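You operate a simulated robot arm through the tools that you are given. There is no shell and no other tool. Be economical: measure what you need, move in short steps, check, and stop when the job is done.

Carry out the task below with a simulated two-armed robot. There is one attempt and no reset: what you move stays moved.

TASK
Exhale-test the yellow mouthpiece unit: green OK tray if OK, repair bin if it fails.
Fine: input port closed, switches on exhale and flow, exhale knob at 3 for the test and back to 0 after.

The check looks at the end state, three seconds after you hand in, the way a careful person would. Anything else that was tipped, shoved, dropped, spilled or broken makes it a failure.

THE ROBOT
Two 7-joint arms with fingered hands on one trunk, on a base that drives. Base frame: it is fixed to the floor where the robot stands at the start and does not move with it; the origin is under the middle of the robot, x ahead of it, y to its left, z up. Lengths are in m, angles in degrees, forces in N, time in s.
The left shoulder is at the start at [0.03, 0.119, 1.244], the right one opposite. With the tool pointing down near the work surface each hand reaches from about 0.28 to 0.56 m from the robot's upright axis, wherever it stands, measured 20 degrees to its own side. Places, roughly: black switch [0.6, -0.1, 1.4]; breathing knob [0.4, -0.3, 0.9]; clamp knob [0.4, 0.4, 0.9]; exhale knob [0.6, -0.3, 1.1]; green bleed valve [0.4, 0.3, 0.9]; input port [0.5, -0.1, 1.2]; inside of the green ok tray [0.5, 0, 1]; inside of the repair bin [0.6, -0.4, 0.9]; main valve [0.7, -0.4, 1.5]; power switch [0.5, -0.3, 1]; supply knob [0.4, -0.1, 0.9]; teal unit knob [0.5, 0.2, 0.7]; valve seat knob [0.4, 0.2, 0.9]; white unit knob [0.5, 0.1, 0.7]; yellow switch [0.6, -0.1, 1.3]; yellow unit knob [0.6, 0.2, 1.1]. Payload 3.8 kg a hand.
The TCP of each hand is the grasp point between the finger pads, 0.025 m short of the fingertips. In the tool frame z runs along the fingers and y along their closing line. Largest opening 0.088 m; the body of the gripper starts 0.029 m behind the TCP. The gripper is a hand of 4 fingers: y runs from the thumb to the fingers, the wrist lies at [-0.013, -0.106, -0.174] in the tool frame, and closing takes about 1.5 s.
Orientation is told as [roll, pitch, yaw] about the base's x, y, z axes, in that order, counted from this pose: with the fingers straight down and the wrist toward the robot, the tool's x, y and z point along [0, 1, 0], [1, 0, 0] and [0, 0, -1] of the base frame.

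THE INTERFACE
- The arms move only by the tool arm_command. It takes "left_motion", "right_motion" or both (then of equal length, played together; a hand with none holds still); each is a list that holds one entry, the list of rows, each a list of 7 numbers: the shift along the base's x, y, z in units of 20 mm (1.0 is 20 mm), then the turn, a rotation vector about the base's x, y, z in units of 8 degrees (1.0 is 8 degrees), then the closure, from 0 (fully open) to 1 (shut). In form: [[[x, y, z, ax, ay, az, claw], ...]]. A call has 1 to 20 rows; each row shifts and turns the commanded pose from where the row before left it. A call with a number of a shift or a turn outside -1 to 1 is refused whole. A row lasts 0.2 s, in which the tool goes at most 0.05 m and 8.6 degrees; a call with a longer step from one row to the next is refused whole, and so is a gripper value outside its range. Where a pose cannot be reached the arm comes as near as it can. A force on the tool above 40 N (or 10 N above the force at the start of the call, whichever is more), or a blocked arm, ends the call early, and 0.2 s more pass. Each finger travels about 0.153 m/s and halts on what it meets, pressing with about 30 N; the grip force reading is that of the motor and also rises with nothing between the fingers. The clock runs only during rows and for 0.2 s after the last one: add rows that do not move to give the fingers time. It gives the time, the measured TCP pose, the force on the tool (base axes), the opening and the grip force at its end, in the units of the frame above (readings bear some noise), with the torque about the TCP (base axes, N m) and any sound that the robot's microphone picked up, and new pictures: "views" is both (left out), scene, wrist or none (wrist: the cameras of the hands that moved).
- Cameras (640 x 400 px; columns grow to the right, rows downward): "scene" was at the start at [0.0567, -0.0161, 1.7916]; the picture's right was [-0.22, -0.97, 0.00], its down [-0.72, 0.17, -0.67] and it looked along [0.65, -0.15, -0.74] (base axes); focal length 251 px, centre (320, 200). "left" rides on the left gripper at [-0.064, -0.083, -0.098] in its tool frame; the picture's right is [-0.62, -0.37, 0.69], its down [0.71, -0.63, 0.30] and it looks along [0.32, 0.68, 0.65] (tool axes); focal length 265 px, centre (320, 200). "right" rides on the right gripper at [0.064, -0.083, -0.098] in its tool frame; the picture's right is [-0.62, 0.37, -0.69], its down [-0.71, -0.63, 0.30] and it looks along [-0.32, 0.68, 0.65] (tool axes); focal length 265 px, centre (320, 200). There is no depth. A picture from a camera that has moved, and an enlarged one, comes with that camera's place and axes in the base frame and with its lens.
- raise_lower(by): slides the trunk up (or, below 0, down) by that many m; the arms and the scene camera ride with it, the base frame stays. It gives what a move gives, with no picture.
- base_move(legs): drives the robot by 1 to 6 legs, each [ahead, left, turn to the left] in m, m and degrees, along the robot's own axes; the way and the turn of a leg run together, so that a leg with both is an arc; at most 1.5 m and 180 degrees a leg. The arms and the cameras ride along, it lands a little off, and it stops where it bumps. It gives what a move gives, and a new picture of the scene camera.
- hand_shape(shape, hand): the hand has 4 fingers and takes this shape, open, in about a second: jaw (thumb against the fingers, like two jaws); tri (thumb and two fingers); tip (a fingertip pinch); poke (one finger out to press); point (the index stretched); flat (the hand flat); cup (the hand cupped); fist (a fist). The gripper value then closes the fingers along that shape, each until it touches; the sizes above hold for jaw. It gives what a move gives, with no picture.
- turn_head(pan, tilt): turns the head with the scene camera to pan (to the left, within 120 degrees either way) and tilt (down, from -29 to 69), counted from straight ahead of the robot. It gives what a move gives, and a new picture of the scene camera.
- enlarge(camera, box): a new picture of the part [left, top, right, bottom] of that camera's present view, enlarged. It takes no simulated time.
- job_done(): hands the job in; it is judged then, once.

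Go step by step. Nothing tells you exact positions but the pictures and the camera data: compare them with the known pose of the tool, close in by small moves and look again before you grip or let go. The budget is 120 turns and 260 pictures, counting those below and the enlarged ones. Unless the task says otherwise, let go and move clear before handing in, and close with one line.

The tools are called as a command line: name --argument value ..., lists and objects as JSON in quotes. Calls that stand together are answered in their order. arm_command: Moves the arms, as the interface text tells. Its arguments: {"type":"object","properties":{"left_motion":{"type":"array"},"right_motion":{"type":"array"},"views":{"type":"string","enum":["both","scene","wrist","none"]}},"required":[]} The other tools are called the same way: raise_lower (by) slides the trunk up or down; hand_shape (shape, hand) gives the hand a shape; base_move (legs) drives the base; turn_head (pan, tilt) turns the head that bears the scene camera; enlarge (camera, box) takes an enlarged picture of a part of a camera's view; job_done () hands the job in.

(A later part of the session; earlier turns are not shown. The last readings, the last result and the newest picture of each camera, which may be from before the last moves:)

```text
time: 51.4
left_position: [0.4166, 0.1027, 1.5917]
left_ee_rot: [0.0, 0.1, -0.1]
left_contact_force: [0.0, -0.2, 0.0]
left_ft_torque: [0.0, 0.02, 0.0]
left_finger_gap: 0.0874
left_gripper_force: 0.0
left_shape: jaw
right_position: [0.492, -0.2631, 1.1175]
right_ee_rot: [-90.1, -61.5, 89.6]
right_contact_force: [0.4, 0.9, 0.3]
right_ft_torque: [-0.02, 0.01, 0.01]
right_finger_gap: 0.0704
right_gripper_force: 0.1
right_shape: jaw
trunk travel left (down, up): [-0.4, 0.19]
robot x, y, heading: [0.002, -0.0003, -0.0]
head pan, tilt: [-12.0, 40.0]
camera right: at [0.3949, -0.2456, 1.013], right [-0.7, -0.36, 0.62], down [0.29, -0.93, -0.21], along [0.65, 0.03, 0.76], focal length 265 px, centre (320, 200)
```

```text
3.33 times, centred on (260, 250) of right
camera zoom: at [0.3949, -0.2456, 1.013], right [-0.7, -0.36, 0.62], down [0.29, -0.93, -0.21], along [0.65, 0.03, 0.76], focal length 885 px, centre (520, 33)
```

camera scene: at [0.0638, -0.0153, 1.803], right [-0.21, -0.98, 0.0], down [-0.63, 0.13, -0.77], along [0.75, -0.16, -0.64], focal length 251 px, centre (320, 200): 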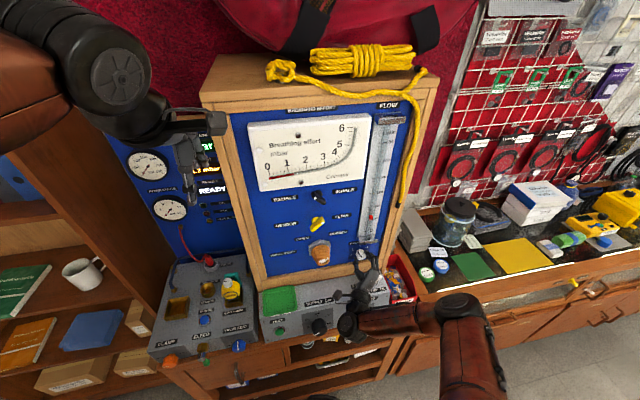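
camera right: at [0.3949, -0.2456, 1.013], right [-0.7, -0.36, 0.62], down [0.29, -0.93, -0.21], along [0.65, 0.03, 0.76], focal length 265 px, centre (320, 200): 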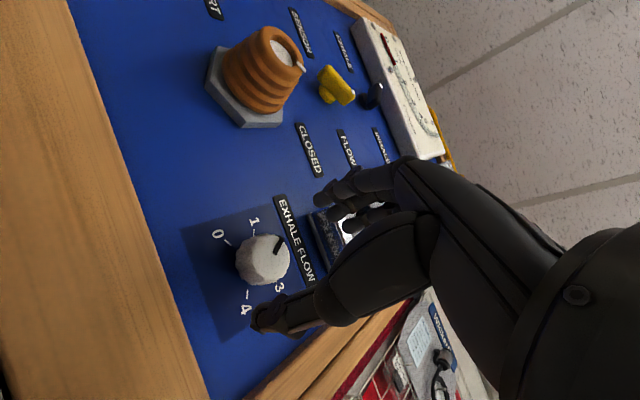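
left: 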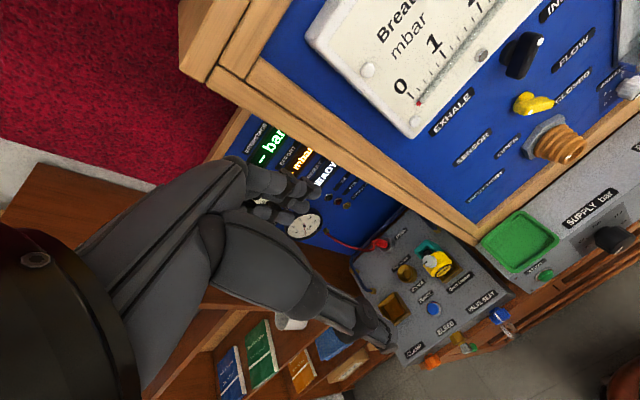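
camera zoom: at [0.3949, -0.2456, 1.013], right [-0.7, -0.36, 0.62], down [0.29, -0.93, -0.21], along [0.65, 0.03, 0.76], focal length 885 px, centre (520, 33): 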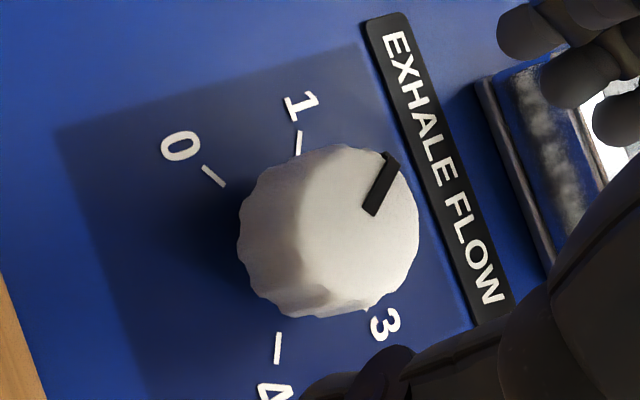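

arm_command --right_motion '[[[0.5, 0, 0, 0, 0, 0, 0.2], [0.5, 0, 0, 0, 0, 0, 0.2], [0.5, 0, 0, 0, 0, 0, 0.2], [0.4, 0, 0, 0, 0, 0, 0.2], [0, 0, 0, 0, 0, 0, 0.6], [0, 0, 0, 0, 0, 0, 1], [0, 0, 0, 0, 0, 0, 1], [0, 0, 0, 0, 0, 0, 1], [0, 0, 0, 0, 0, 0, 1], [0, 0, 0, 0.8, 0, 0, 1], [0, 0, 0, 0.8, 0, 0, 1], [0, 0, 0, 0.8, 0, 0, 1], [0, 0, 0, 0.8, 0, 0, 1], [0, 0, 0, 0.8, 0, 0, 1], [0, 0, 0, 0.8, 0, 0, 1], [0, 0, 0, 0.8, 0, 0, 1], [0, 0, 0, 0.8, 0, 0, 1], [0, 0, 0, 0.8, 0, 0, 1], [0, 0, 0, 0, 0, 0, 1]]]' --views "none"

arm_command --right_motion '[[[0, 0, 0, 0.8, 0, 0, 1], [0, 0, 0, 0.8, 0, 0, 1], [0, 0, 0, 0.4, 0, 0, 1], [0, 0, 0, 0, 0, 0, 1]]]' --views "wrist"

enlarge --camera "right" --box '[200, 170, 340, 310]'

enlarge --camera "scene" --box '[230, 100, 430, 280]'

```text
time: 55.4
left_position: [0.4166, 0.1026, 1.5921]
left_ee_rot: [0.0, 0.0, -0.2]
left_contact_force: [0.0, 0.4, 0.1]
left_ft_torque: [0.01, 0.0, -0.02]
left_finger_gap: 0.0872
left_gripper_force: 0.2
left_shape: jaw
right_position: [0.531, -0.2632, 1.1176]
right_ee_rot: [89.1, -60.7, -89.6]
right_contact_force: [-2.9, 5.1, -2.1]
right_ft_torque: [0.0, 0.06, 0.11]
right_finger_gap: 0.0263
right_gripper_force: 30.5
right_shape: jaw
trunk travel left (down, up): [-0.4, 0.19]
robot x, y, heading: [-0.001, -0.0016, -0.3]
head pan, tilt: [-12.0, 40.0]
```

```text
time: 56.4
left_position: [0.417, 0.1034, 1.5916]
left_ee_rot: [0.0, 0.0, -0.1]
left_contact_force: [-0.1, 0.1, -0.4]
left_ft_torque: [0.0, 0.0, -0.02]
left_finger_gap: 0.0877
left_gripper_force: 0.1
left_shape: jaw
right_position: [0.5309, -0.2625, 1.1176]
right_ee_rot: [89.2, -44.7, -89.7]
right_contact_force: [3.0, 5.1, -0.1]
right_ft_torque: [-0.01, -0.02, 0.13]
right_finger_gap: 0.0259
right_gripper_force: 30.4
right_shape: jaw
trunk travel left (down, up): [-0.4, 0.19]
robot x, y, heading: [-0.0017, -0.0022, 0.1]
head pan, tilt: [-12.0, 40.0]
camera right: at [0.4334, -0.1572, 1.1059], right [-0.7, -0.7, -0.17], down [0.29, -0.06, -0.95], along [0.65, -0.72, 0.24], focal length 265 px, centre (320, 200)
```

right: 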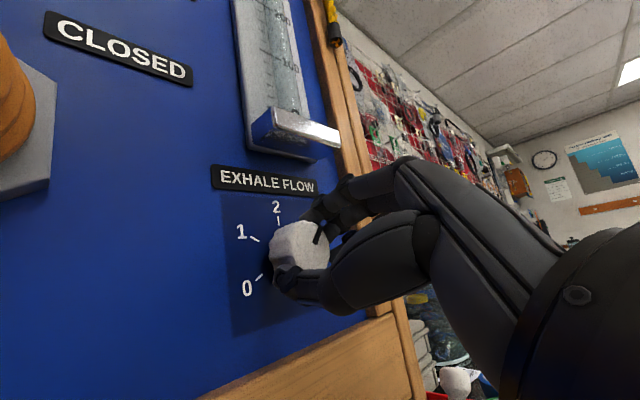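

```text
2.86 times, centred on (270, 240) of right
camera zoom: at [0.4334, -0.1572, 1.1059], right [-0.7, -0.7, -0.17], down [0.29, -0.06, -0.95], along [0.65, -0.72, 0.24], focal length 758 px, centre (463, 86)
```

zoom: 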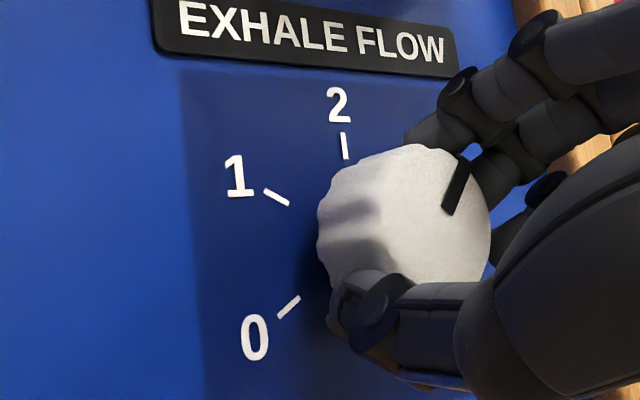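

```text
2.22 times, centred on (330, 190) of scene
camera zoom: at [0.0634, -0.0154, 1.803], right [-0.21, -0.98, 0.0], down [-0.63, 0.13, -0.77], along [0.75, -0.16, -0.64], focal length 557 px, centre (298, 222)
```

zoom: 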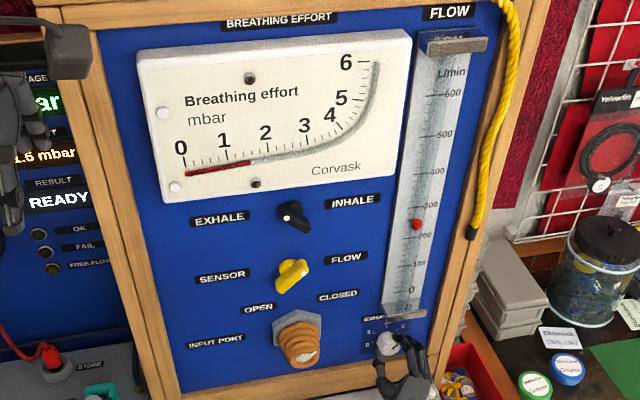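

Flow is rising (~225 L/min), effort ~1.6 mbar. A bit more to 3.

arm_command --right_motion '[[[0, 0, 0, 0.8, 0, 0, 1], [0, 0, 0, 0.8, 0, 0, 1], [0, 0, 0, 0.4, 0, 0, 1], [0, 0, 0, 0, 0, 0, 1], [0, 0, 0, 0, 0, 0, 0.2], [0, 0, 0, 0, 0, 0, 0.2], [0, 0, 0, 0, 0, 0, 0.2], [-0.9, 0, 0, 0, 0, 0, 0.2], [-0.9, 0, 0, 0, 0, 0, 0.2], [-0.9, 0.5, 0, 0, 0, 0, 0.2], [0, 0, 0, 0, 0, 0, 0.2]]]' --views "wrist"

enlarge --camera "right" --box '[160, 170, 340, 310]'

enlarge --camera "scene" --box '[230, 100, 430, 280]'

```text
time: 58.8
left_position: [0.4173, 0.1022, 1.5908]
left_ee_rot: [0.0, 0.0, -0.1]
left_contact_force: [0.0, -0.2, -0.2]
left_ft_torque: [0.0, -0.01, -0.03]
left_finger_gap: 0.0877
left_gripper_force: 0.1
left_shape: jaw
right_position: [0.4752, -0.2524, 1.1201]
right_ee_rot: [89.2, -28.9, -89.7]
right_contact_force: [-1.2, 0.5, -0.3]
right_ft_torque: [0.0, -0.01, -0.02]
right_finger_gap: 0.07
right_gripper_force: 0.1
right_shape: jaw
trunk travel left (down, up): [-0.4, 0.19]
robot x, y, heading: [-0.001, -0.0031, -0.0]
head pan, tilt: [-12.0, 40.0]
camera right: at [0.3783, -0.1478, 1.1371], right [-0.7, -0.62, -0.36], down [0.29, 0.21, -0.93], along [0.65, -0.76, 0.04], focal length 265 px, centre (320, 200)
```

right: 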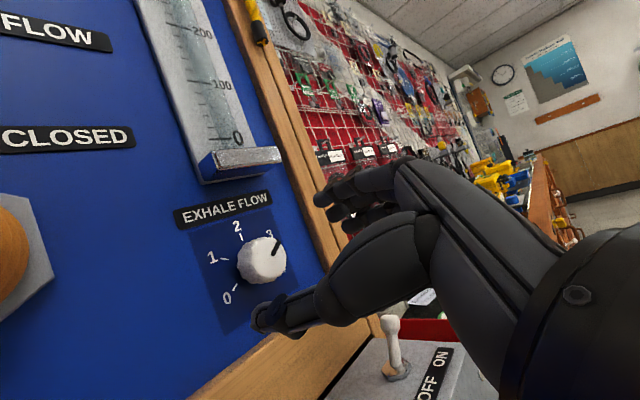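

```text
2.86 times, centred on (250, 240) of right
camera zoom: at [0.3783, -0.1478, 1.1371], right [-0.7, -0.62, -0.36], down [0.29, 0.21, -0.93], along [0.65, -0.76, 0.04], focal length 758 px, centre (520, 86)
```

zoom: 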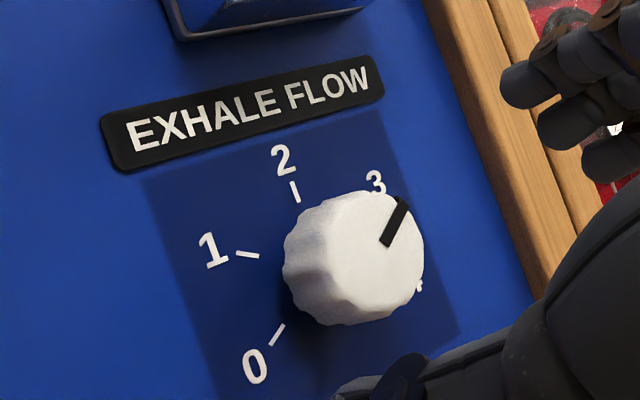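

```text
2.22 times, centred on (330, 190) of scene
camera zoom: at [0.0632, -0.0167, 1.803], right [-0.21, -0.98, 0.0], down [-0.63, 0.13, -0.77], along [0.75, -0.16, -0.64], focal length 557 px, centre (298, 222)
```

zoom: 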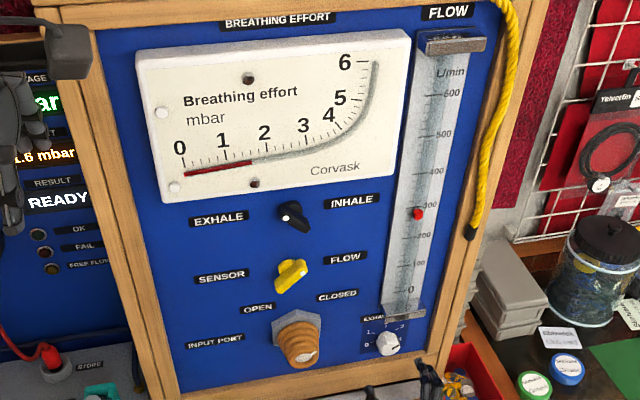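

enlarge --camera "scene" --box '[355, 160, 405, 270]'

enlarge --camera "right" --box '[215, 215, 295, 295]'

enlarge --camera "scene" --box '[180, 120, 260, 230]'

```text
3.64 times, centred on (380, 215) of scene
camera zoom: at [0.0632, -0.0167, 1.803], right [-0.21, -0.98, 0.0], down [-0.63, 0.13, -0.77], along [0.75, -0.16, -0.64], focal length 912 px, centre (102, 146)
```

zoom: 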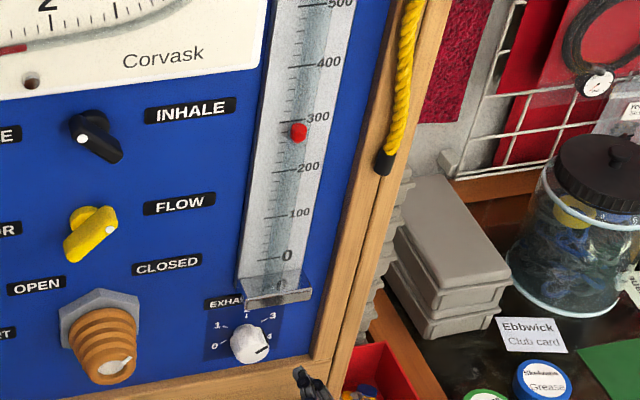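

```text
5.00 times, centred on (255, 255) of right
camera zoom: at [0.3783, -0.1478, 1.1371], right [-0.7, -0.62, -0.36], down [0.29, 0.21, -0.93], along [0.65, -0.76, 0.04], focal length 1327 px, centre (645, -75)
```

zoom: 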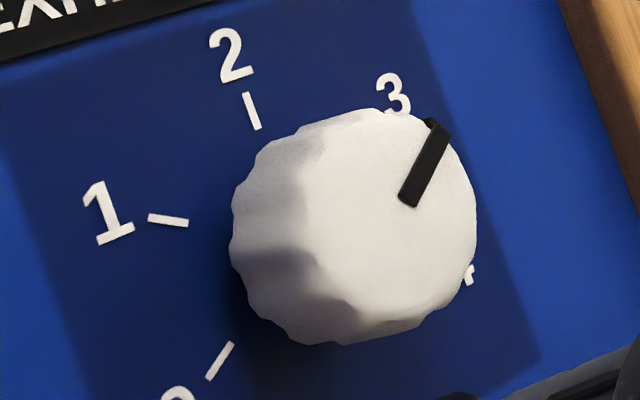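

```text
3.64 times, centred on (220, 175) of scene
camera zoom: at [0.0632, -0.0167, 1.803], right [-0.21, -0.98, 0.0], down [-0.63, 0.13, -0.77], along [0.75, -0.16, -0.64], focal length 912 px, centre (684, 291)
```

zoom: 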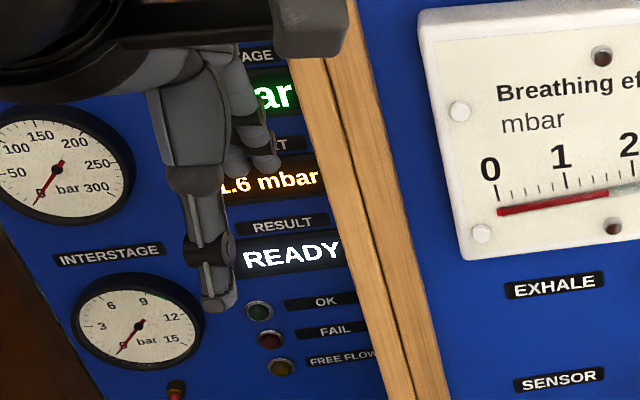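

Knob reads about 2.85 (flow 283). One more ~10° nudge.

arm_command --right_motion '[[[0, -0.5, 0, -1, 0, 0, 0.2], [0.8, 0, -0.1, -1, 0, 0, 0.2], [0.7, 0, 0, 0, 0, 0, 0.2], [0.7, 0, 0, 0, 0, 0, 0.2], [0.6, 0, 0, 0, 0, 0, 0.2], [0, 0, 0, 0, 0, 0, 0.6], [0, 0, 0, 0, 0, 0, 1], [0, 0, 0, 0, 0, 0, 1], [0, 0, 0, 0, 0, 0, 1], [0, 0, 0, 0, 0, 0, 1], [0, 0, 0, 0.6, 0, 0, 1], [0, 0, 0, 0.6, 0, 0, 1], [0, 0, 0, 0, 0, 0, 1]]]' --views "none"

enlarge --camera "scene" --box '[355, 160, 405, 270]'

enlarge --camera "right" --box '[230, 180, 350, 300]'

```text
time: 61.6
left_position: [0.4165, 0.103, 1.5926]
left_ee_rot: [0.0, 0.0, -0.1]
left_contact_force: [-0.6, 0.4, 0.0]
left_ft_torque: [0.0, 0.02, 0.0]
left_finger_gap: 0.0878
left_gripper_force: 0.0
left_shape: jaw
right_position: [0.5331, -0.2626, 1.1162]
right_ee_rot: [89.3, -35.3, -89.7]
right_contact_force: [1.8, 5.4, 1.9]
right_ft_torque: [-0.05, -0.04, 0.05]
right_finger_gap: 0.0265
right_gripper_force: 29.7
right_shape: jaw
trunk travel left (down, up): [-0.4, 0.19]
robot x, y, heading: [0.0015, 0.0003, 0.3]
head pan, tilt: [-12.0, 40.0]
```

```text
3.64 times, centred on (380, 215) of scene
camera zoom: at [0.0627, -0.0155, 1.8031], right [-0.21, -0.98, 0.0], down [-0.63, 0.13, -0.77], along [0.75, -0.16, -0.64], focal length 912 px, centre (102, 146)
```

zoom: 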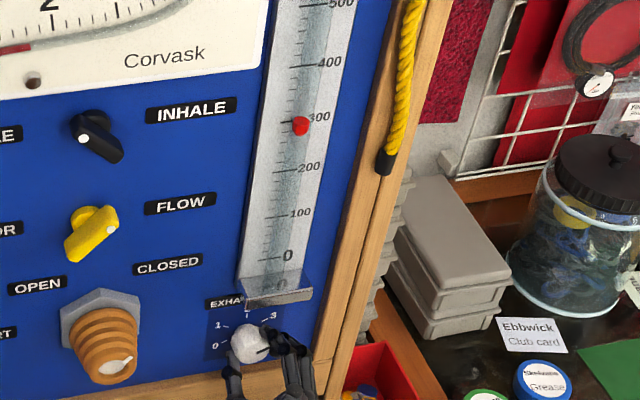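

```text
3.33 times, centred on (290, 240) of right
camera zoom: at [0.4354, -0.1569, 1.122], right [-0.7, -0.66, -0.29], down [0.29, 0.1, -0.95], along [0.65, -0.75, 0.12], focal length 885 px, centre (420, 67)
```

zoom: 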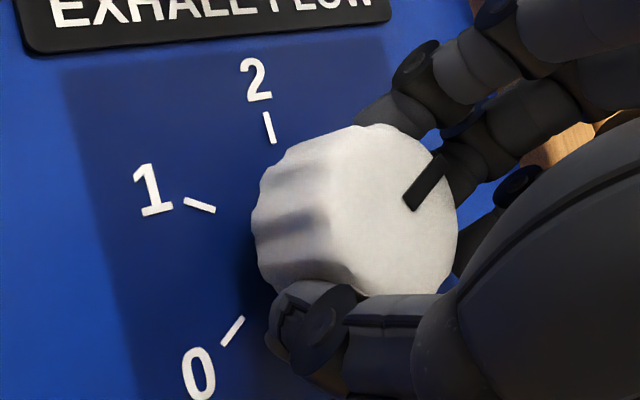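

arm_command --right_motion '[[[0, 0, 0, 0.25, 0, 0, 1], [0, 0, 0, 0, 0, 0, 1], [0, 0, 0, 0, 0, 0, 0.2], [0, 0, 0, 0, 0, 0, 0.2], [0, 0, 0, 0, 0, 0, 0.2], [-0.9, 0, 0, 0, 0, 0, 0.2], [-0.9, 0, 0, 0, 0, 0, 0.2], [-0.9, -0.5, 0, 0, 0, 0, 0.2], [-0.9, -0.5, 0, 0, 0, 0, 0.2], [0, 0, 0, 0, 0, 0, 0]]]' --views "none"

enlarge --camera "scene" --box '[355, 160, 405, 270]'

enlarge --camera "scene" --box '[180, 110, 360, 220]'

enlarge --camera "right" --box '[190, 190, 310, 310]'

```text
time: 63.8
left_position: [0.417, 0.1027, 1.5918]
left_ee_rot: [0.1, 0.0, -0.1]
left_contact_force: [-0.4, -0.2, -0.1]
left_ft_torque: [0.02, 0.0, 0.01]
left_finger_gap: 0.0877
left_gripper_force: 0.0
left_shape: jaw
right_position: [0.4632, -0.2846, 1.115]
right_ee_rot: [89.3, -33.3, -89.7]
right_contact_force: [1.6, -0.7, -0.5]
right_ft_torque: [-0.02, -0.03, 0.04]
right_finger_gap: 0.088
right_gripper_force: 0.1
right_shape: jaw
trunk travel left (down, up): [-0.4, 0.19]
robot x, y, heading: [0.0025, -0.0008, 0.1]
head pan, tilt: [-12.0, 40.0]
```

```text
3.64 times, centred on (380, 215) of scene
camera zoom: at [0.0632, -0.0162, 1.803], right [-0.21, -0.98, 0.0], down [-0.63, 0.13, -0.77], along [0.75, -0.16, -0.64], focal length 912 px, centre (102, 146)
```

zoom: 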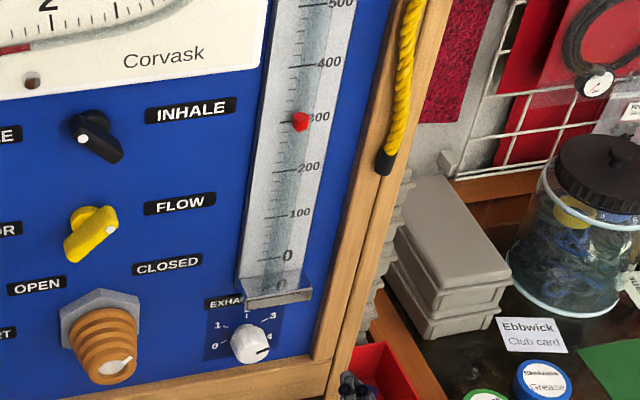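

```text
3.56 times, centred on (270, 165) of scene
camera zoom: at [0.0632, -0.0162, 1.803], right [-0.21, -0.98, 0.0], down [-0.63, 0.13, -0.77], along [0.75, -0.16, -0.64], focal length 892 px, centre (498, 324)
```

zoom: 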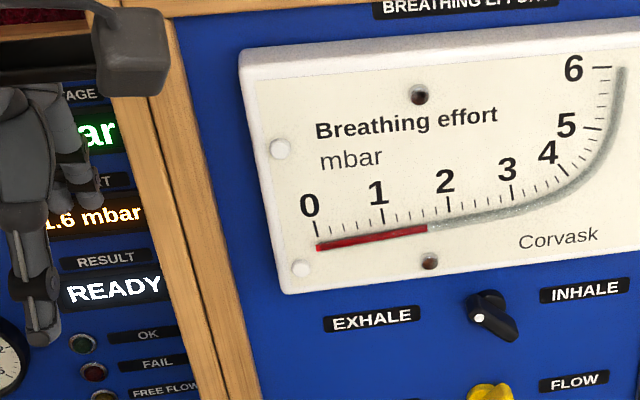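

```text
3.33 times, centred on (250, 250) of right
camera zoom: at [0.3654, -0.179, 1.1237], right [-0.7, -0.65, -0.31], down [0.29, 0.13, -0.95], along [0.65, -0.75, 0.1], focal length 885 px, centre (553, 33)
```

zoom: 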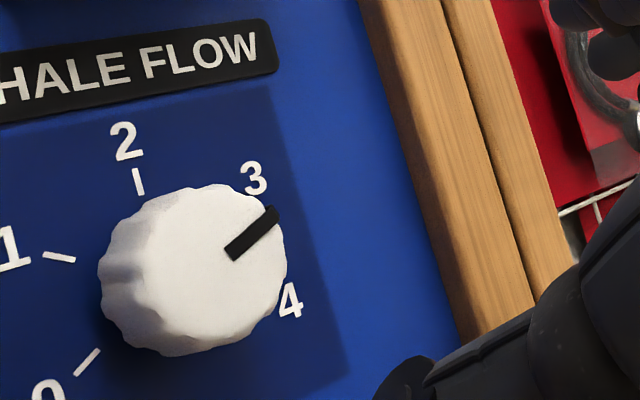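

Flow sits at 300, effort 1.6 mbar, result still READY. Before pressing TEST, I check the wall posters for criteria.

turn_head --pan -75 --tilt 10

turn_head --pan 60 --tilt 10

```text
time: 65.1
left_position: [0.4168, 0.1029, 1.5919]
left_ee_rot: [-0.1, 0.0, 0.0]
left_contact_force: [-0.4, 0.4, -0.2]
left_ft_torque: [-0.03, 0.01, -0.03]
left_finger_gap: 0.0875
left_gripper_force: 0.0
left_shape: jaw
right_position: [0.4634, -0.284, 1.1147]
right_ee_rot: [89.2, -33.2, -89.7]
right_contact_force: [0.3, -0.5, 0.6]
right_ft_torque: [0.01, -0.04, 0.02]
right_finger_gap: 0.0878
right_gripper_force: 0.1
right_shape: jaw
trunk travel left (down, up): [-0.4, 0.19]
robot x, y, heading: [-0.004, -0.0033, 0.0]
head pan, tilt: [-75.0, 10.0]
camera scene: at [0.0036, -0.0888, 1.8507], right [-0.97, -0.26, 0.0], down [-0.05, 0.17, -0.98], along [0.25, -0.95, -0.17], focal length 251 px, centre (320, 200)
```

scene: 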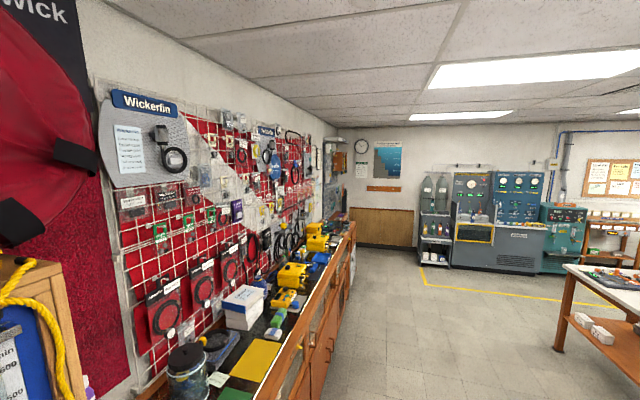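

```text
time: 67.3
left_position: [0.4171, 0.1009, 1.5917]
left_ee_rot: [-0.1, -0.1, -0.1]
left_contact_force: [-0.3, -0.4, 0.2]
left_ft_torque: [-0.03, 0.0, 0.0]
left_finger_gap: 0.0875
left_gripper_force: 0.0
left_shape: jaw
right_position: [0.4635, -0.2849, 1.1153]
right_ee_rot: [89.2, -33.3, -89.7]
right_contact_force: [0.5, -0.8, 0.5]
right_ft_torque: [-0.02, -0.01, 0.0]
right_finger_gap: 0.0878
right_gripper_force: 0.0
right_shape: jaw
trunk travel left (down, up): [-0.4, 0.19]
robot x, y, heading: [0.0019, -0.0039, 0.0]
head pan, tilt: [60.0, 10.0]
camera scene: at [0.0262, 0.0815, 1.8507], right [0.87, -0.5, 0.0], down [-0.09, -0.15, -0.98], along [0.49, 0.85, -0.17], focal length 251 px, centre (320, 200)
```

scene: 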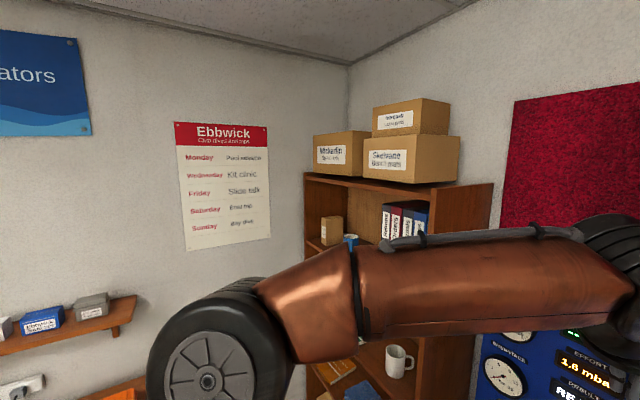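

No criteria there, so the bench's TEST button should give the verdict. I bring the left hand (poke shape) down toward it, near [0.44, 0.04, 0.94].

hand_shape --hand "left" --shape "poke"

arm_command --left_motion '[[[-0.14, -0.14, -1, 0, -0.28, 0, 0], [-0.14, -0.14, -1, 0, -0.28, 0, 0], [-0.14, -0.14, -1, 0, -0.28, 0, 0], [-0.14, -0.14, -1, 0, -0.28, 0, 0], [-0.14, -0.14, -1, 0, -0.28, 0, 0], [-0.14, -0.14, -1, 0, -0.28, 0, 0], [-0.14, -0.14, -1, 0, -0.28, 0, 0], [-0.14, -0.14, -1, 0, -0.28, 0, 0], [-0.14, -0.14, -1, 0, -0.28, 0, 0], [-0.14, -0.14, -1, 0, -0.28, 0, 0], [-0.14, -0.14, -1, 0, -0.28, 0, 0], [-0.14, -0.14, -1, 0, -0.28, 0, 0], [-0.14, -0.14, -1, 0, -0.28, 0, 0], [-0.14, -0.14, -1, 0, -0.28, 0, 0], [-0.14, -0.14, -1, 0, -0.28, 0, 0], [-0.14, -0.14, -1, 0, -0.28, 0, 0], [-0.14, -0.14, -1, 0, -0.28, 0, 0], [-0.14, -0.14, -1, 0, -0.28, 0, 0], [-0.14, -0.14, -1, 0, -0.28, 0, 0], [-0.14, -0.14, -1, 0, -0.28, 0, 0]]]' --views "wrist"

turn_head --pan 5 --tilt 50

```text
time: 68.2
left_position: [0.4169, 0.1011, 1.5912]
left_ee_rot: [0.0, -0.1, 0.0]
left_contact_force: [0.0, 0.8, 0.3]
left_ft_torque: [-0.01, 0.01, 0.0]
left_finger_gap: 0.0002
left_gripper_force: 0.1
left_shape: poke
right_position: [0.4631, -0.2842, 1.1144]
right_ee_rot: [89.2, -33.2, -89.7]
right_contact_force: [0.7, 0.5, -0.2]
right_ft_torque: [-0.02, -0.03, 0.02]
right_finger_gap: 0.0879
right_gripper_force: 0.0
right_shape: jaw
trunk travel left (down, up): [-0.4, 0.19]
robot x, y, heading: [0.0007, -0.0028, -0.2]
head pan, tilt: [60.0, 10.0]
```

```text
time: 72.4
left_position: [0.4139, 0.0172, 1.2092]
left_ee_rot: [0.0, -44.7, 0.0]
left_contact_force: [0.5, -0.6, -0.1]
left_ft_torque: [-0.02, 0.01, -0.01]
left_finger_gap: 0.0
left_gripper_force: 0.1
left_shape: poke
left hand out of reach, approached as far as the arm can: row 11, 12, 13, 14, 15
right_position: [0.4627, -0.2843, 1.1147]
right_ee_rot: [89.2, -33.2, -89.7]
right_contact_force: [-0.2, -0.1, -0.6]
right_ft_torque: [0.01, -0.02, 0.0]
right_finger_gap: 0.0877
right_gripper_force: 0.1
right_shape: jaw
trunk travel left (down, up): [-0.4, 0.19]
robot x, y, heading: [-0.0004, -0.0005, -0.4]
head pan, tilt: [60.0, 10.0]
camera left: at [0.2857, -0.0472, 1.2203], right [0.23, -0.62, -0.75], down [-0.23, 0.71, -0.66], along [0.95, 0.32, 0.02], focal length 265 px, centre (320, 200)
```

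left: 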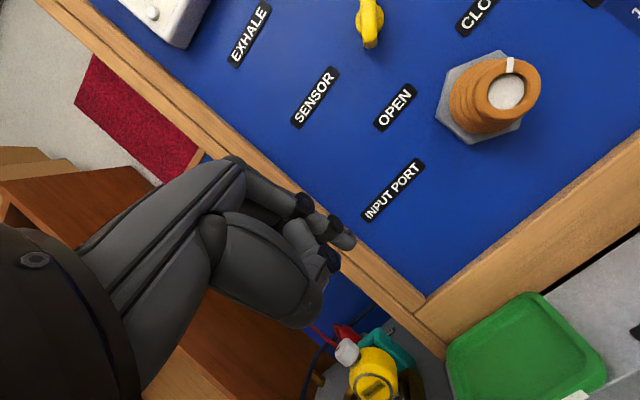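

```text
time: 73.6
left_position: [0.4124, 0.0181, 1.2089]
left_ee_rot: [0.1, -44.9, -0.1]
left_contact_force: [0.1, -0.4, -1.0]
left_ft_torque: [0.01, 0.0, 0.0]
left_finger_gap: 0.0
left_gripper_force: 0.0
left_shape: poke
right_position: [0.4632, -0.2852, 1.1145]
right_ee_rot: [89.3, -33.2, -89.6]
right_contact_force: [0.2, -0.3, -0.2]
right_ft_torque: [-0.01, -0.01, 0.02]
right_finger_gap: 0.0879
right_gripper_force: 0.0
right_shape: jaw
trunk travel left (down, up): [-0.4, 0.19]
robot x, y, heading: [-0.0002, -0.0023, 0.1]
head pan, tilt: [5.0, 50.0]
camera scene: at [0.0564, 0.0077, 1.7889], right [0.09, -1.0, 0.0], down [-0.76, -0.07, -0.64], along [0.64, 0.06, -0.77], focal length 251 px, centre (320, 200)
```

scene: 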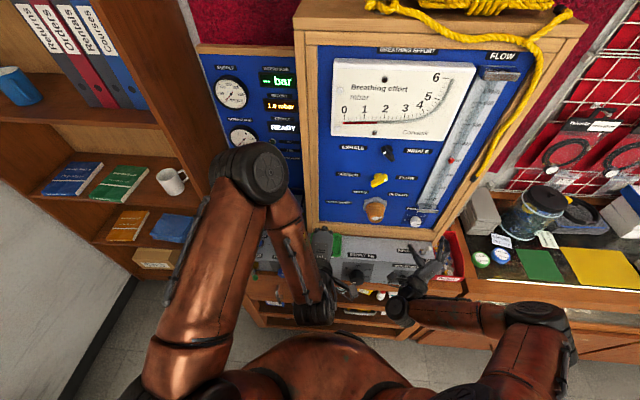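

enlarge --camera "scene" --box '[200, 50, 320, 170]'

enlarge --camera "scene" --box '[240, 210, 400, 330]'

```text
3.33 times, centred on (260, 110) of scene
camera zoom: at [0.0564, 0.0077, 1.7889], right [0.09, -1.0, 0.0], down [-0.76, -0.07, -0.64], along [0.64, 0.06, -0.77], focal length 836 px, centre (520, 500)
```

zoom: 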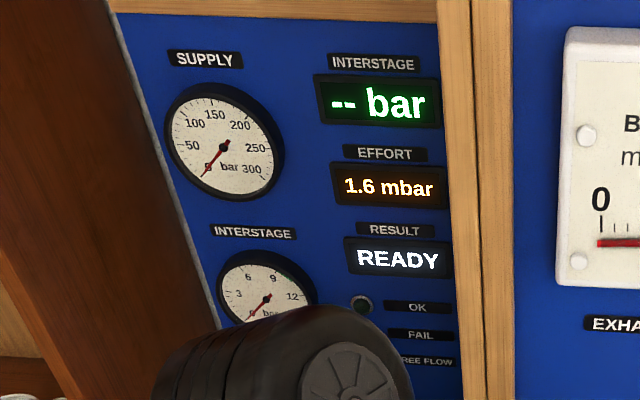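

```text
3.33 times, centred on (320, 270) of scene
camera zoom: at [0.0564, 0.0077, 1.7889], right [0.09, -1.0, 0.0], down [-0.76, -0.07, -0.64], along [0.64, 0.06, -0.77], focal length 836 px, centre (320, -33)
```

zoom: 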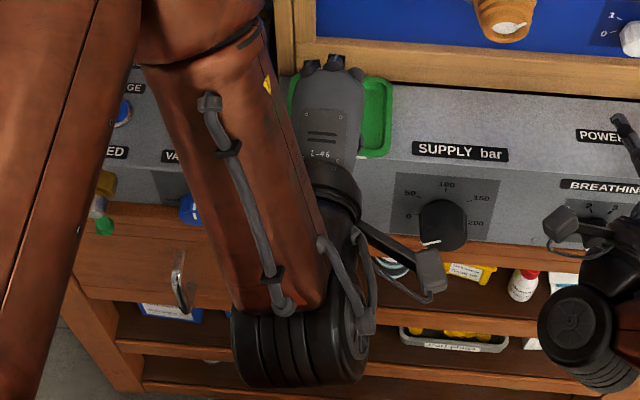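

arm_command --left_motion '[[[-0.4, 0.14, -0.6, 0, 0, 0, 0], [-0.4, 0.14, -0.8, 0, 0, 0, 0], [-0.4, 0.14, -0.9, 0, 0, 0, 0], [-0.4, 0.14, -0.9, 0, 0, 0, 0], [-0.4, 0.14, -0.9, 0, 0, 0, 0], [0, 0.14, -0.9, 0, 0, 0, 0], [0, 0.14, -0.9, 0, 0, 0, 0], [0, 0.14, -0.9, 0, 0, 0, 0], [0, 0.14, -0.9, 0, 0, 0, 0], [0, 0.14, -0.9, 0, 0, 0, 0], [0, 0, -0.9, 0, 0, 0, 0], [0, 0, 0, 0, 0, 0, 0]]]'

enlarge --camera "scene" --box '[240, 210, 400, 330]'

```text
time: 76.2
left_position: [0.4045, 0.0318, 1.0263]
left_ee_rot: [0.5, -44.6, -0.1]
left_contact_force: [0.3, 0.1, 0.2]
left_ft_torque: [-0.02, -0.01, 0.01]
left_finger_gap: 0.0
left_gripper_force: 0.0
left_shape: poke
left hand out of reach, approached as far as the arm can: row 3, 4, 5, 7, 10, 11
right_position: [0.4625, -0.2852, 1.1135]
right_ee_rot: [89.3, -33.2, -89.6]
right_contact_force: [-0.3, -0.2, 0.3]
right_ft_torque: [-0.02, 0.02, -0.01]
right_finger_gap: 0.088
right_gripper_force: 0.1
right_shape: jaw
trunk travel left (down, up): [-0.4, 0.19]
robot x, y, heading: [-0.0029, 0.0021, -0.0]
head pan, tilt: [5.0, 50.0]
camera scene: at [0.0563, 0.0077, 1.7889], right [0.09, -1.0, 0.0], down [-0.76, -0.07, -0.64], along [0.64, 0.06, -0.77], focal length 251 px, centre (320, 200)
camera left: at [0.277, -0.0345, 1.0391], right [0.23, -0.61, -0.76], down [-0.24, 0.72, -0.65], along [0.94, 0.33, 0.02], focal length 265 px, centre (320, 200)
```

scene: 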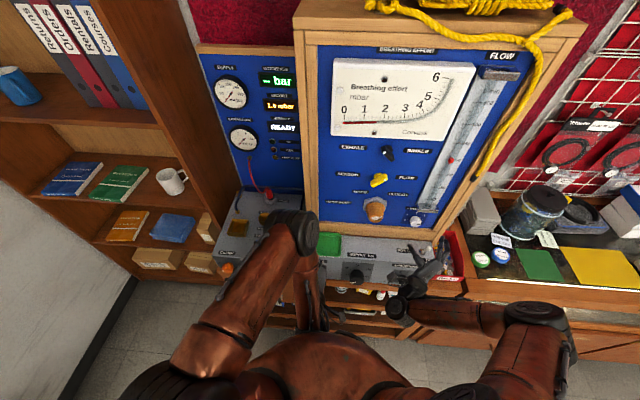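
left: 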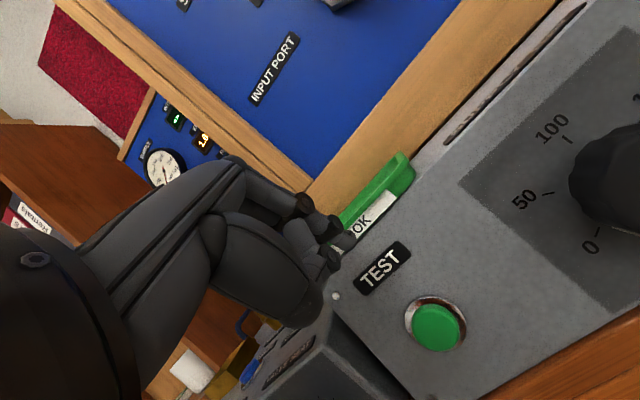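

```text
3.33 times, centred on (320, 270) of scene
camera zoom: at [0.0563, 0.0077, 1.7889], right [0.09, -1.0, 0.0], down [-0.76, -0.07, -0.64], along [0.64, 0.06, -0.77], focal length 836 px, centre (320, -33)
```

zoom: 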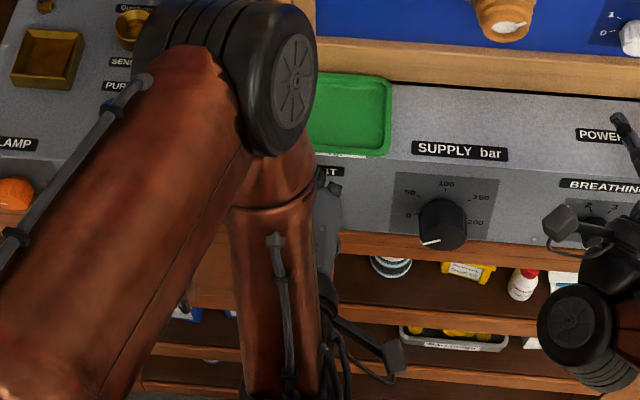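

The button is visible near [0.44, 0.036, 0.932]. I adjust closer in small steps.

arm_command --left_motion '[[[0.5, 0.2, 0, 0, 0, 0, 0], [0.5, 0.2, 0, 0, 0, 0, 0], [0.4, 0.2, -0.4, 0, 0, 0, 0], [0, 0, -0.6, 0, 0, 0, 0], [0, 0, -0.6, 0, 0, 0, 0], [0, 0, 0, 0, 0, 0, 0]]]' --views "wrist"

enlarge --camera "scene" --box '[240, 170, 400, 330]'

```text
time: 77.6
left_position: [0.4327, 0.0264, 0.9997]
left_ee_rot: [0.5, -44.7, 0.0]
left_contact_force: [0.4, -0.4, -0.3]
left_ft_torque: [-0.02, 0.0, 0.01]
left_finger_gap: 0.0001
left_gripper_force: 0.0
left_shape: poke
left hand out of reach, approached as far as the arm can: row 1, 2, 3, 5
right_position: [0.4635, -0.283, 1.1138]
right_ee_rot: [89.2, -33.3, -89.7]
right_contact_force: [0.0, -0.2, 0.6]
right_ft_torque: [-0.03, 0.04, 0.02]
right_finger_gap: 0.088
right_gripper_force: 0.1
right_shape: jaw
trunk travel left (down, up): [-0.4, 0.19]
robot x, y, heading: [-0.0028, -0.0031, -0.2]
head pan, tilt: [5.0, 50.0]
camera left: at [0.3048, -0.0409, 1.0117], right [0.23, -0.61, -0.76], down [-0.24, 0.72, -0.65], along [0.94, 0.33, 0.02], focal length 265 px, centre (320, 200)
```

left: 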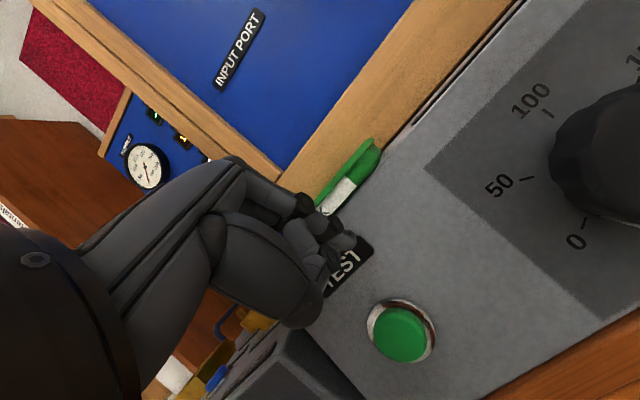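

```text
2.50 times, centred on (320, 250) of scene
camera zoom: at [0.0564, 0.0076, 1.7889], right [0.09, -1.0, 0.0], down [-0.76, -0.07, -0.64], along [0.64, 0.06, -0.77], focal length 627 px, centre (320, 75)
```

zoom: 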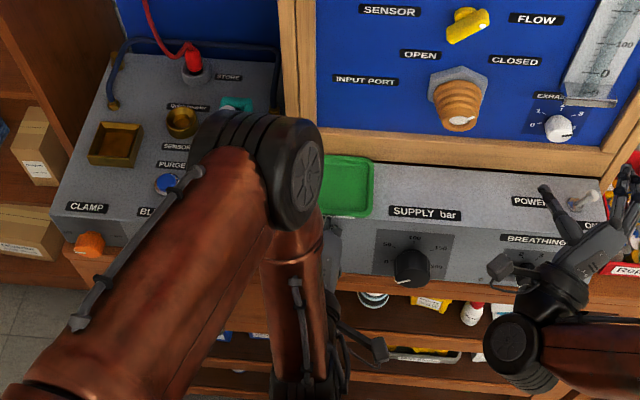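

The left arm is too folded here. I back the base up 0.12 m to give it room.

base_move --legs '[[-0.12, 0, 0]]'

arm_command --left_motion '[[[0.5, 0, 0, 0, 0, 0, 0], [0.5, 0, 0, 0, 0, 0, 0], [0.5, 0, 0, 0, 0, 0, 0], [0, 0, 0, 0, 0, 0, 0]]]'

```text
time: 78.8
left_position: [0.3165, 0.0265, 0.9992]
left_ee_rot: [0.6, -44.9, 0.1]
left_contact_force: [0.0, 0.7, 0.2]
left_ft_torque: [0.0, -0.01, 0.01]
left_finger_gap: 0.0
left_gripper_force: 0.0
left_shape: poke
right_position: [0.3471, -0.2832, 1.1141]
right_ee_rot: [89.3, -33.2, -89.5]
right_contact_force: [-1.1, 0.7, 0.0]
right_ft_torque: [0.0, -0.02, 0.01]
right_finger_gap: 0.0875
right_gripper_force: 0.0
right_shape: jaw
trunk travel left (down, up): [-0.4, 0.19]
robot x, y, heading: [-0.116, -0.0009, 0.1]
head pan, tilt: [5.0, 50.0]
camera scene: at [-0.0605, 0.0077, 1.7889], right [0.09, -1.0, 0.0], down [-0.76, -0.07, -0.64], along [0.64, 0.06, -0.77], focal length 251 px, centre (320, 200)
```

scene: 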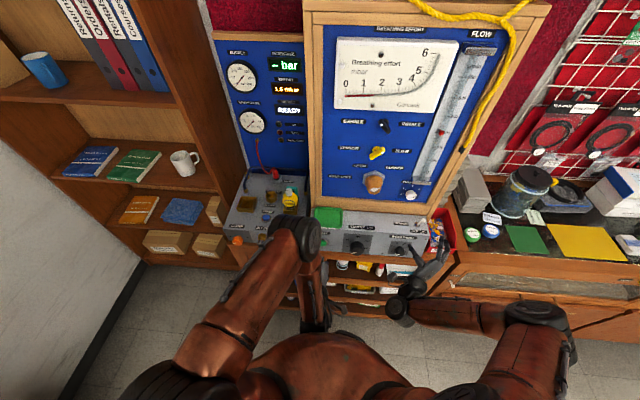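

```text
time: 79.8
left_position: [0.345, 0.0283, 0.9999]
left_ee_rot: [0.7, -44.6, 0.1]
left_contact_force: [-0.5, -0.4, 0.3]
left_ft_torque: [0.02, -0.01, 0.02]
left_finger_gap: 0.0001
left_gripper_force: 0.0
left_shape: poke
right_position: [0.3472, -0.2834, 1.1155]
right_ee_rot: [89.3, -33.1, -89.6]
right_contact_force: [-0.2, -0.7, 0.0]
right_ft_torque: [0.01, -0.03, 0.01]
right_finger_gap: 0.0881
right_gripper_force: 0.1
right_shape: jaw
trunk travel left (down, up): [-0.4, 0.19]
robot x, y, heading: [-0.1152, -0.0027, 0.1]
head pan, tilt: [5.0, 50.0]
camera scene: at [-0.0598, 0.0077, 1.7889], right [0.09, -1.0, 0.0], down [-0.76, -0.07, -0.64], along [0.64, 0.06, -0.77], focal length 251 px, centre (320, 200)
camera left: at [0.2183, -0.04, 1.0129], right [0.23, -0.61, -0.76], down [-0.24, 0.72, -0.65], along [0.94, 0.33, 0.02], focal length 265 px, centre (320, 200)
```

scene: 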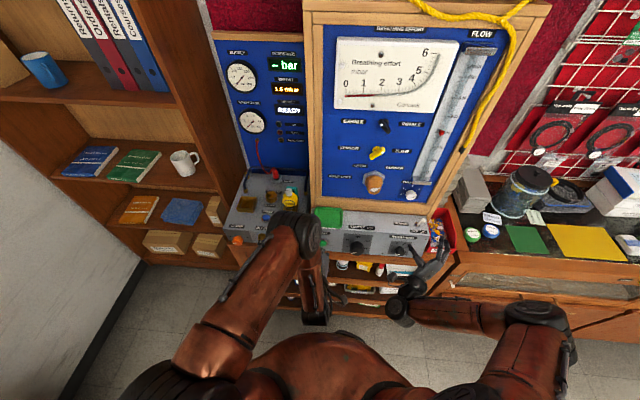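
left: 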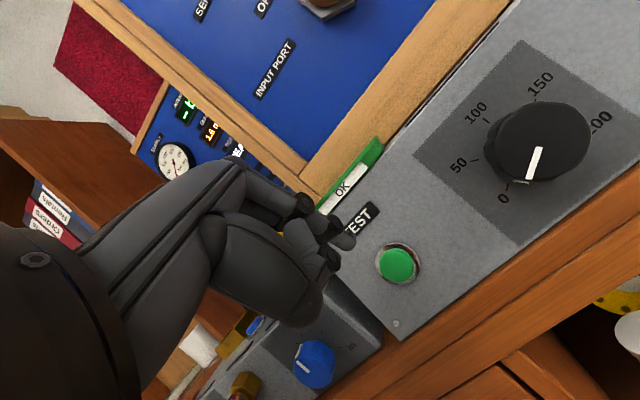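

arm_command --left_motion '[[[0, 0.25, -0.45, 0, 0, 0, 0], [0, 0.25, -0.45, 0, 0, 0, 0], [0, 0.25, -0.45, 0, 0, 0, 0], [0, 0.25, -0.45, 0, 0, 0, 0], [0.5, 0, 0, 0, 0, 0, 0], [0.5, 0, 0, 0, 0, 0, 0], [0, 0, 0, 0, 0, 0, 0]]]' --views "wrist"

```text
time: 81.4
left_position: [0.3653, 0.0271, 0.9659]
left_ee_rot: [1.1, -44.7, 0.0]
left_contact_force: [-0.8, -0.1, 0.6]
left_ft_torque: [-0.01, -0.02, 0.03]
left_finger_gap: 0.0001
left_gripper_force: 0.1
left_shape: poke
left hand out of reach, approached as far as the arm can: row 2, 3, 4
right_position: [0.3484, -0.2832, 1.1163]
right_ee_rot: [89.3, -33.1, -89.6]
right_contact_force: [1.2, -1.3, 0.4]
right_ft_torque: [0.01, 0.02, -0.03]
right_finger_gap: 0.088
right_gripper_force: 0.1
right_shape: jaw
trunk travel left (down, up): [-0.4, 0.19]
robot x, y, heading: [-0.1182, -0.0002, 0.1]
head pan, tilt: [5.0, 50.0]
camera left: at [0.2384, -0.0404, 0.9772], right [0.23, -0.61, -0.76], down [-0.24, 0.72, -0.65], along [0.94, 0.34, 0.02], focal length 265 px, centre (320, 200)
```

left: 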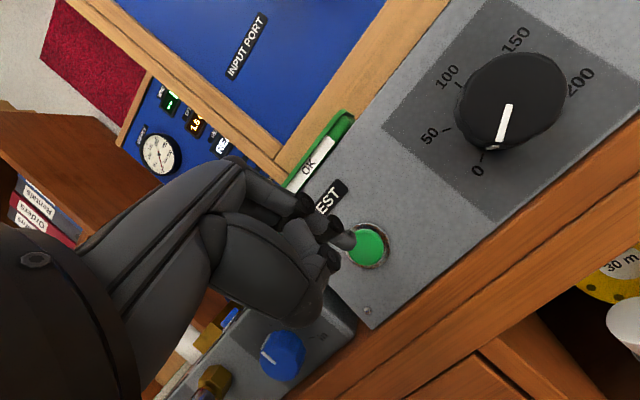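

arm_command --left_motion '[[[0.5, 0, 0, 0, 0, 0, 0], [0.5, 0, 0, 0, 0, 0, 0], [0.5, 0, -0.2, 0, 0, 0, 0], [0, 0, 0, 0, 0, 0, 0]]]' --views "wrist"

```text
time: 82.4
left_position: [0.3969, 0.0272, 0.9612]
left_ee_rot: [1.1, -44.6, -0.1]
left_contact_force: [-0.2, -0.6, -0.2]
left_ft_torque: [0.02, -0.02, 0.01]
left_finger_gap: 0.0
left_gripper_force: 0.0
left_shape: poke
right_position: [0.3472, -0.2839, 1.1156]
right_ee_rot: [89.1, -33.3, -89.7]
right_contact_force: [0.5, 0.2, 1.3]
right_ft_torque: [0.01, 0.02, 0.01]
right_finger_gap: 0.0877
right_gripper_force: 0.0
right_shape: jaw
trunk travel left (down, up): [-0.4, 0.19]
robot x, y, heading: [-0.1193, -0.0005, 0.2]
head pan, tilt: [5.0, 50.0]
camera left: at [0.2687, -0.0395, 0.9736], right [0.23, -0.61, -0.76], down [-0.24, 0.72, -0.65], along [0.94, 0.34, 0.02], focal length 265 px, centre (320, 200)
```

left: 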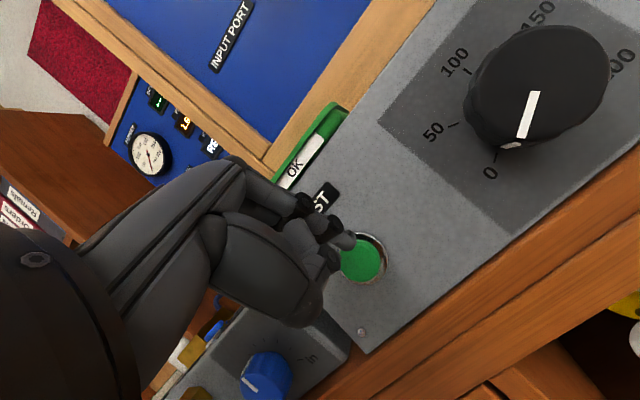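

arm_command --left_motion '[[[0, 0.35, -0.2, 0, 0, 0, 0], [0, 0.35, -0.2, 0, 0, 0, 0], [0, 0.3, -0.3, 0, 0, 0, 0], [0.5, 0, -0.1, 0, 0, 0, 0], [0, 0, 0, 0, 0, 0, 0]]]' --views "wrist"

enlarge --camera "left" --box '[280, 190, 430, 300]'

```text
time: 83.6
left_position: [0.4094, 0.0275, 0.9465]
left_ee_rot: [1.1, -44.7, 0.0]
left_contact_force: [0.9, 0.1, -0.7]
left_ft_torque: [-0.01, -0.02, 0.0]
left_finger_gap: 0.0
left_gripper_force: 0.0
left_shape: poke
left hand out of reach, approached as far as the arm can: row 1, 2, 3
right_position: [0.3486, -0.2839, 1.1159]
right_ee_rot: [89.2, -33.2, -89.6]
right_contact_force: [-0.1, -0.7, -0.1]
right_ft_torque: [-0.04, 0.01, 0.0]
right_finger_gap: 0.0879
right_gripper_force: 0.0
right_shape: jaw
trunk travel left (down, up): [-0.4, 0.19]
robot x, y, heading: [-0.1153, 0.0014, 0.2]
head pan, tilt: [5.0, 50.0]
camera left: at [0.2817, -0.0388, 0.9591], right [0.23, -0.61, -0.76], down [-0.24, 0.72, -0.65], along [0.94, 0.34, 0.02], focal length 265 px, centre (320, 200)
```

left: 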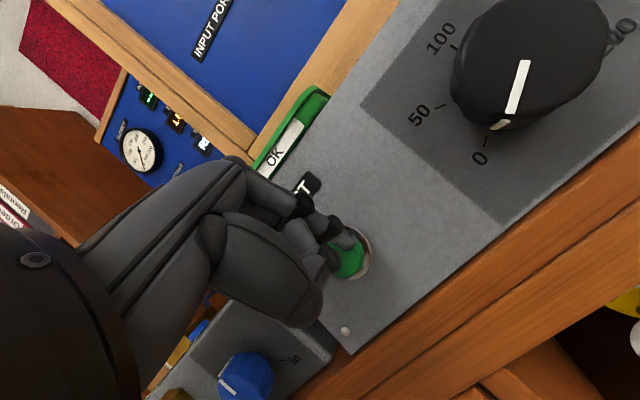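

```text
3.64 times, centred on (355, 245) of left
camera zoom: at [0.2817, -0.0388, 0.9591], right [0.23, -0.61, -0.76], down [-0.24, 0.72, -0.65], along [0.94, 0.34, 0.02], focal length 965 px, centre (193, 36)
```

zoom: 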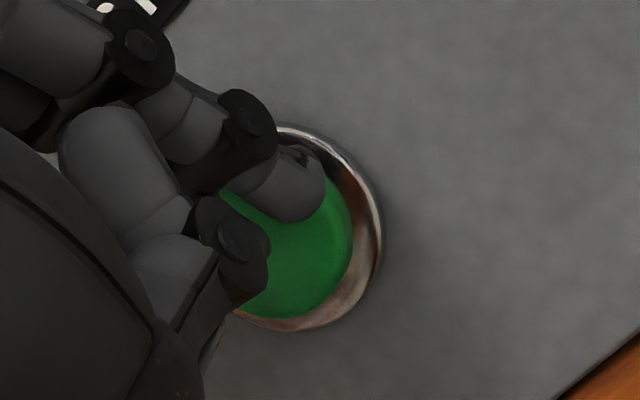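

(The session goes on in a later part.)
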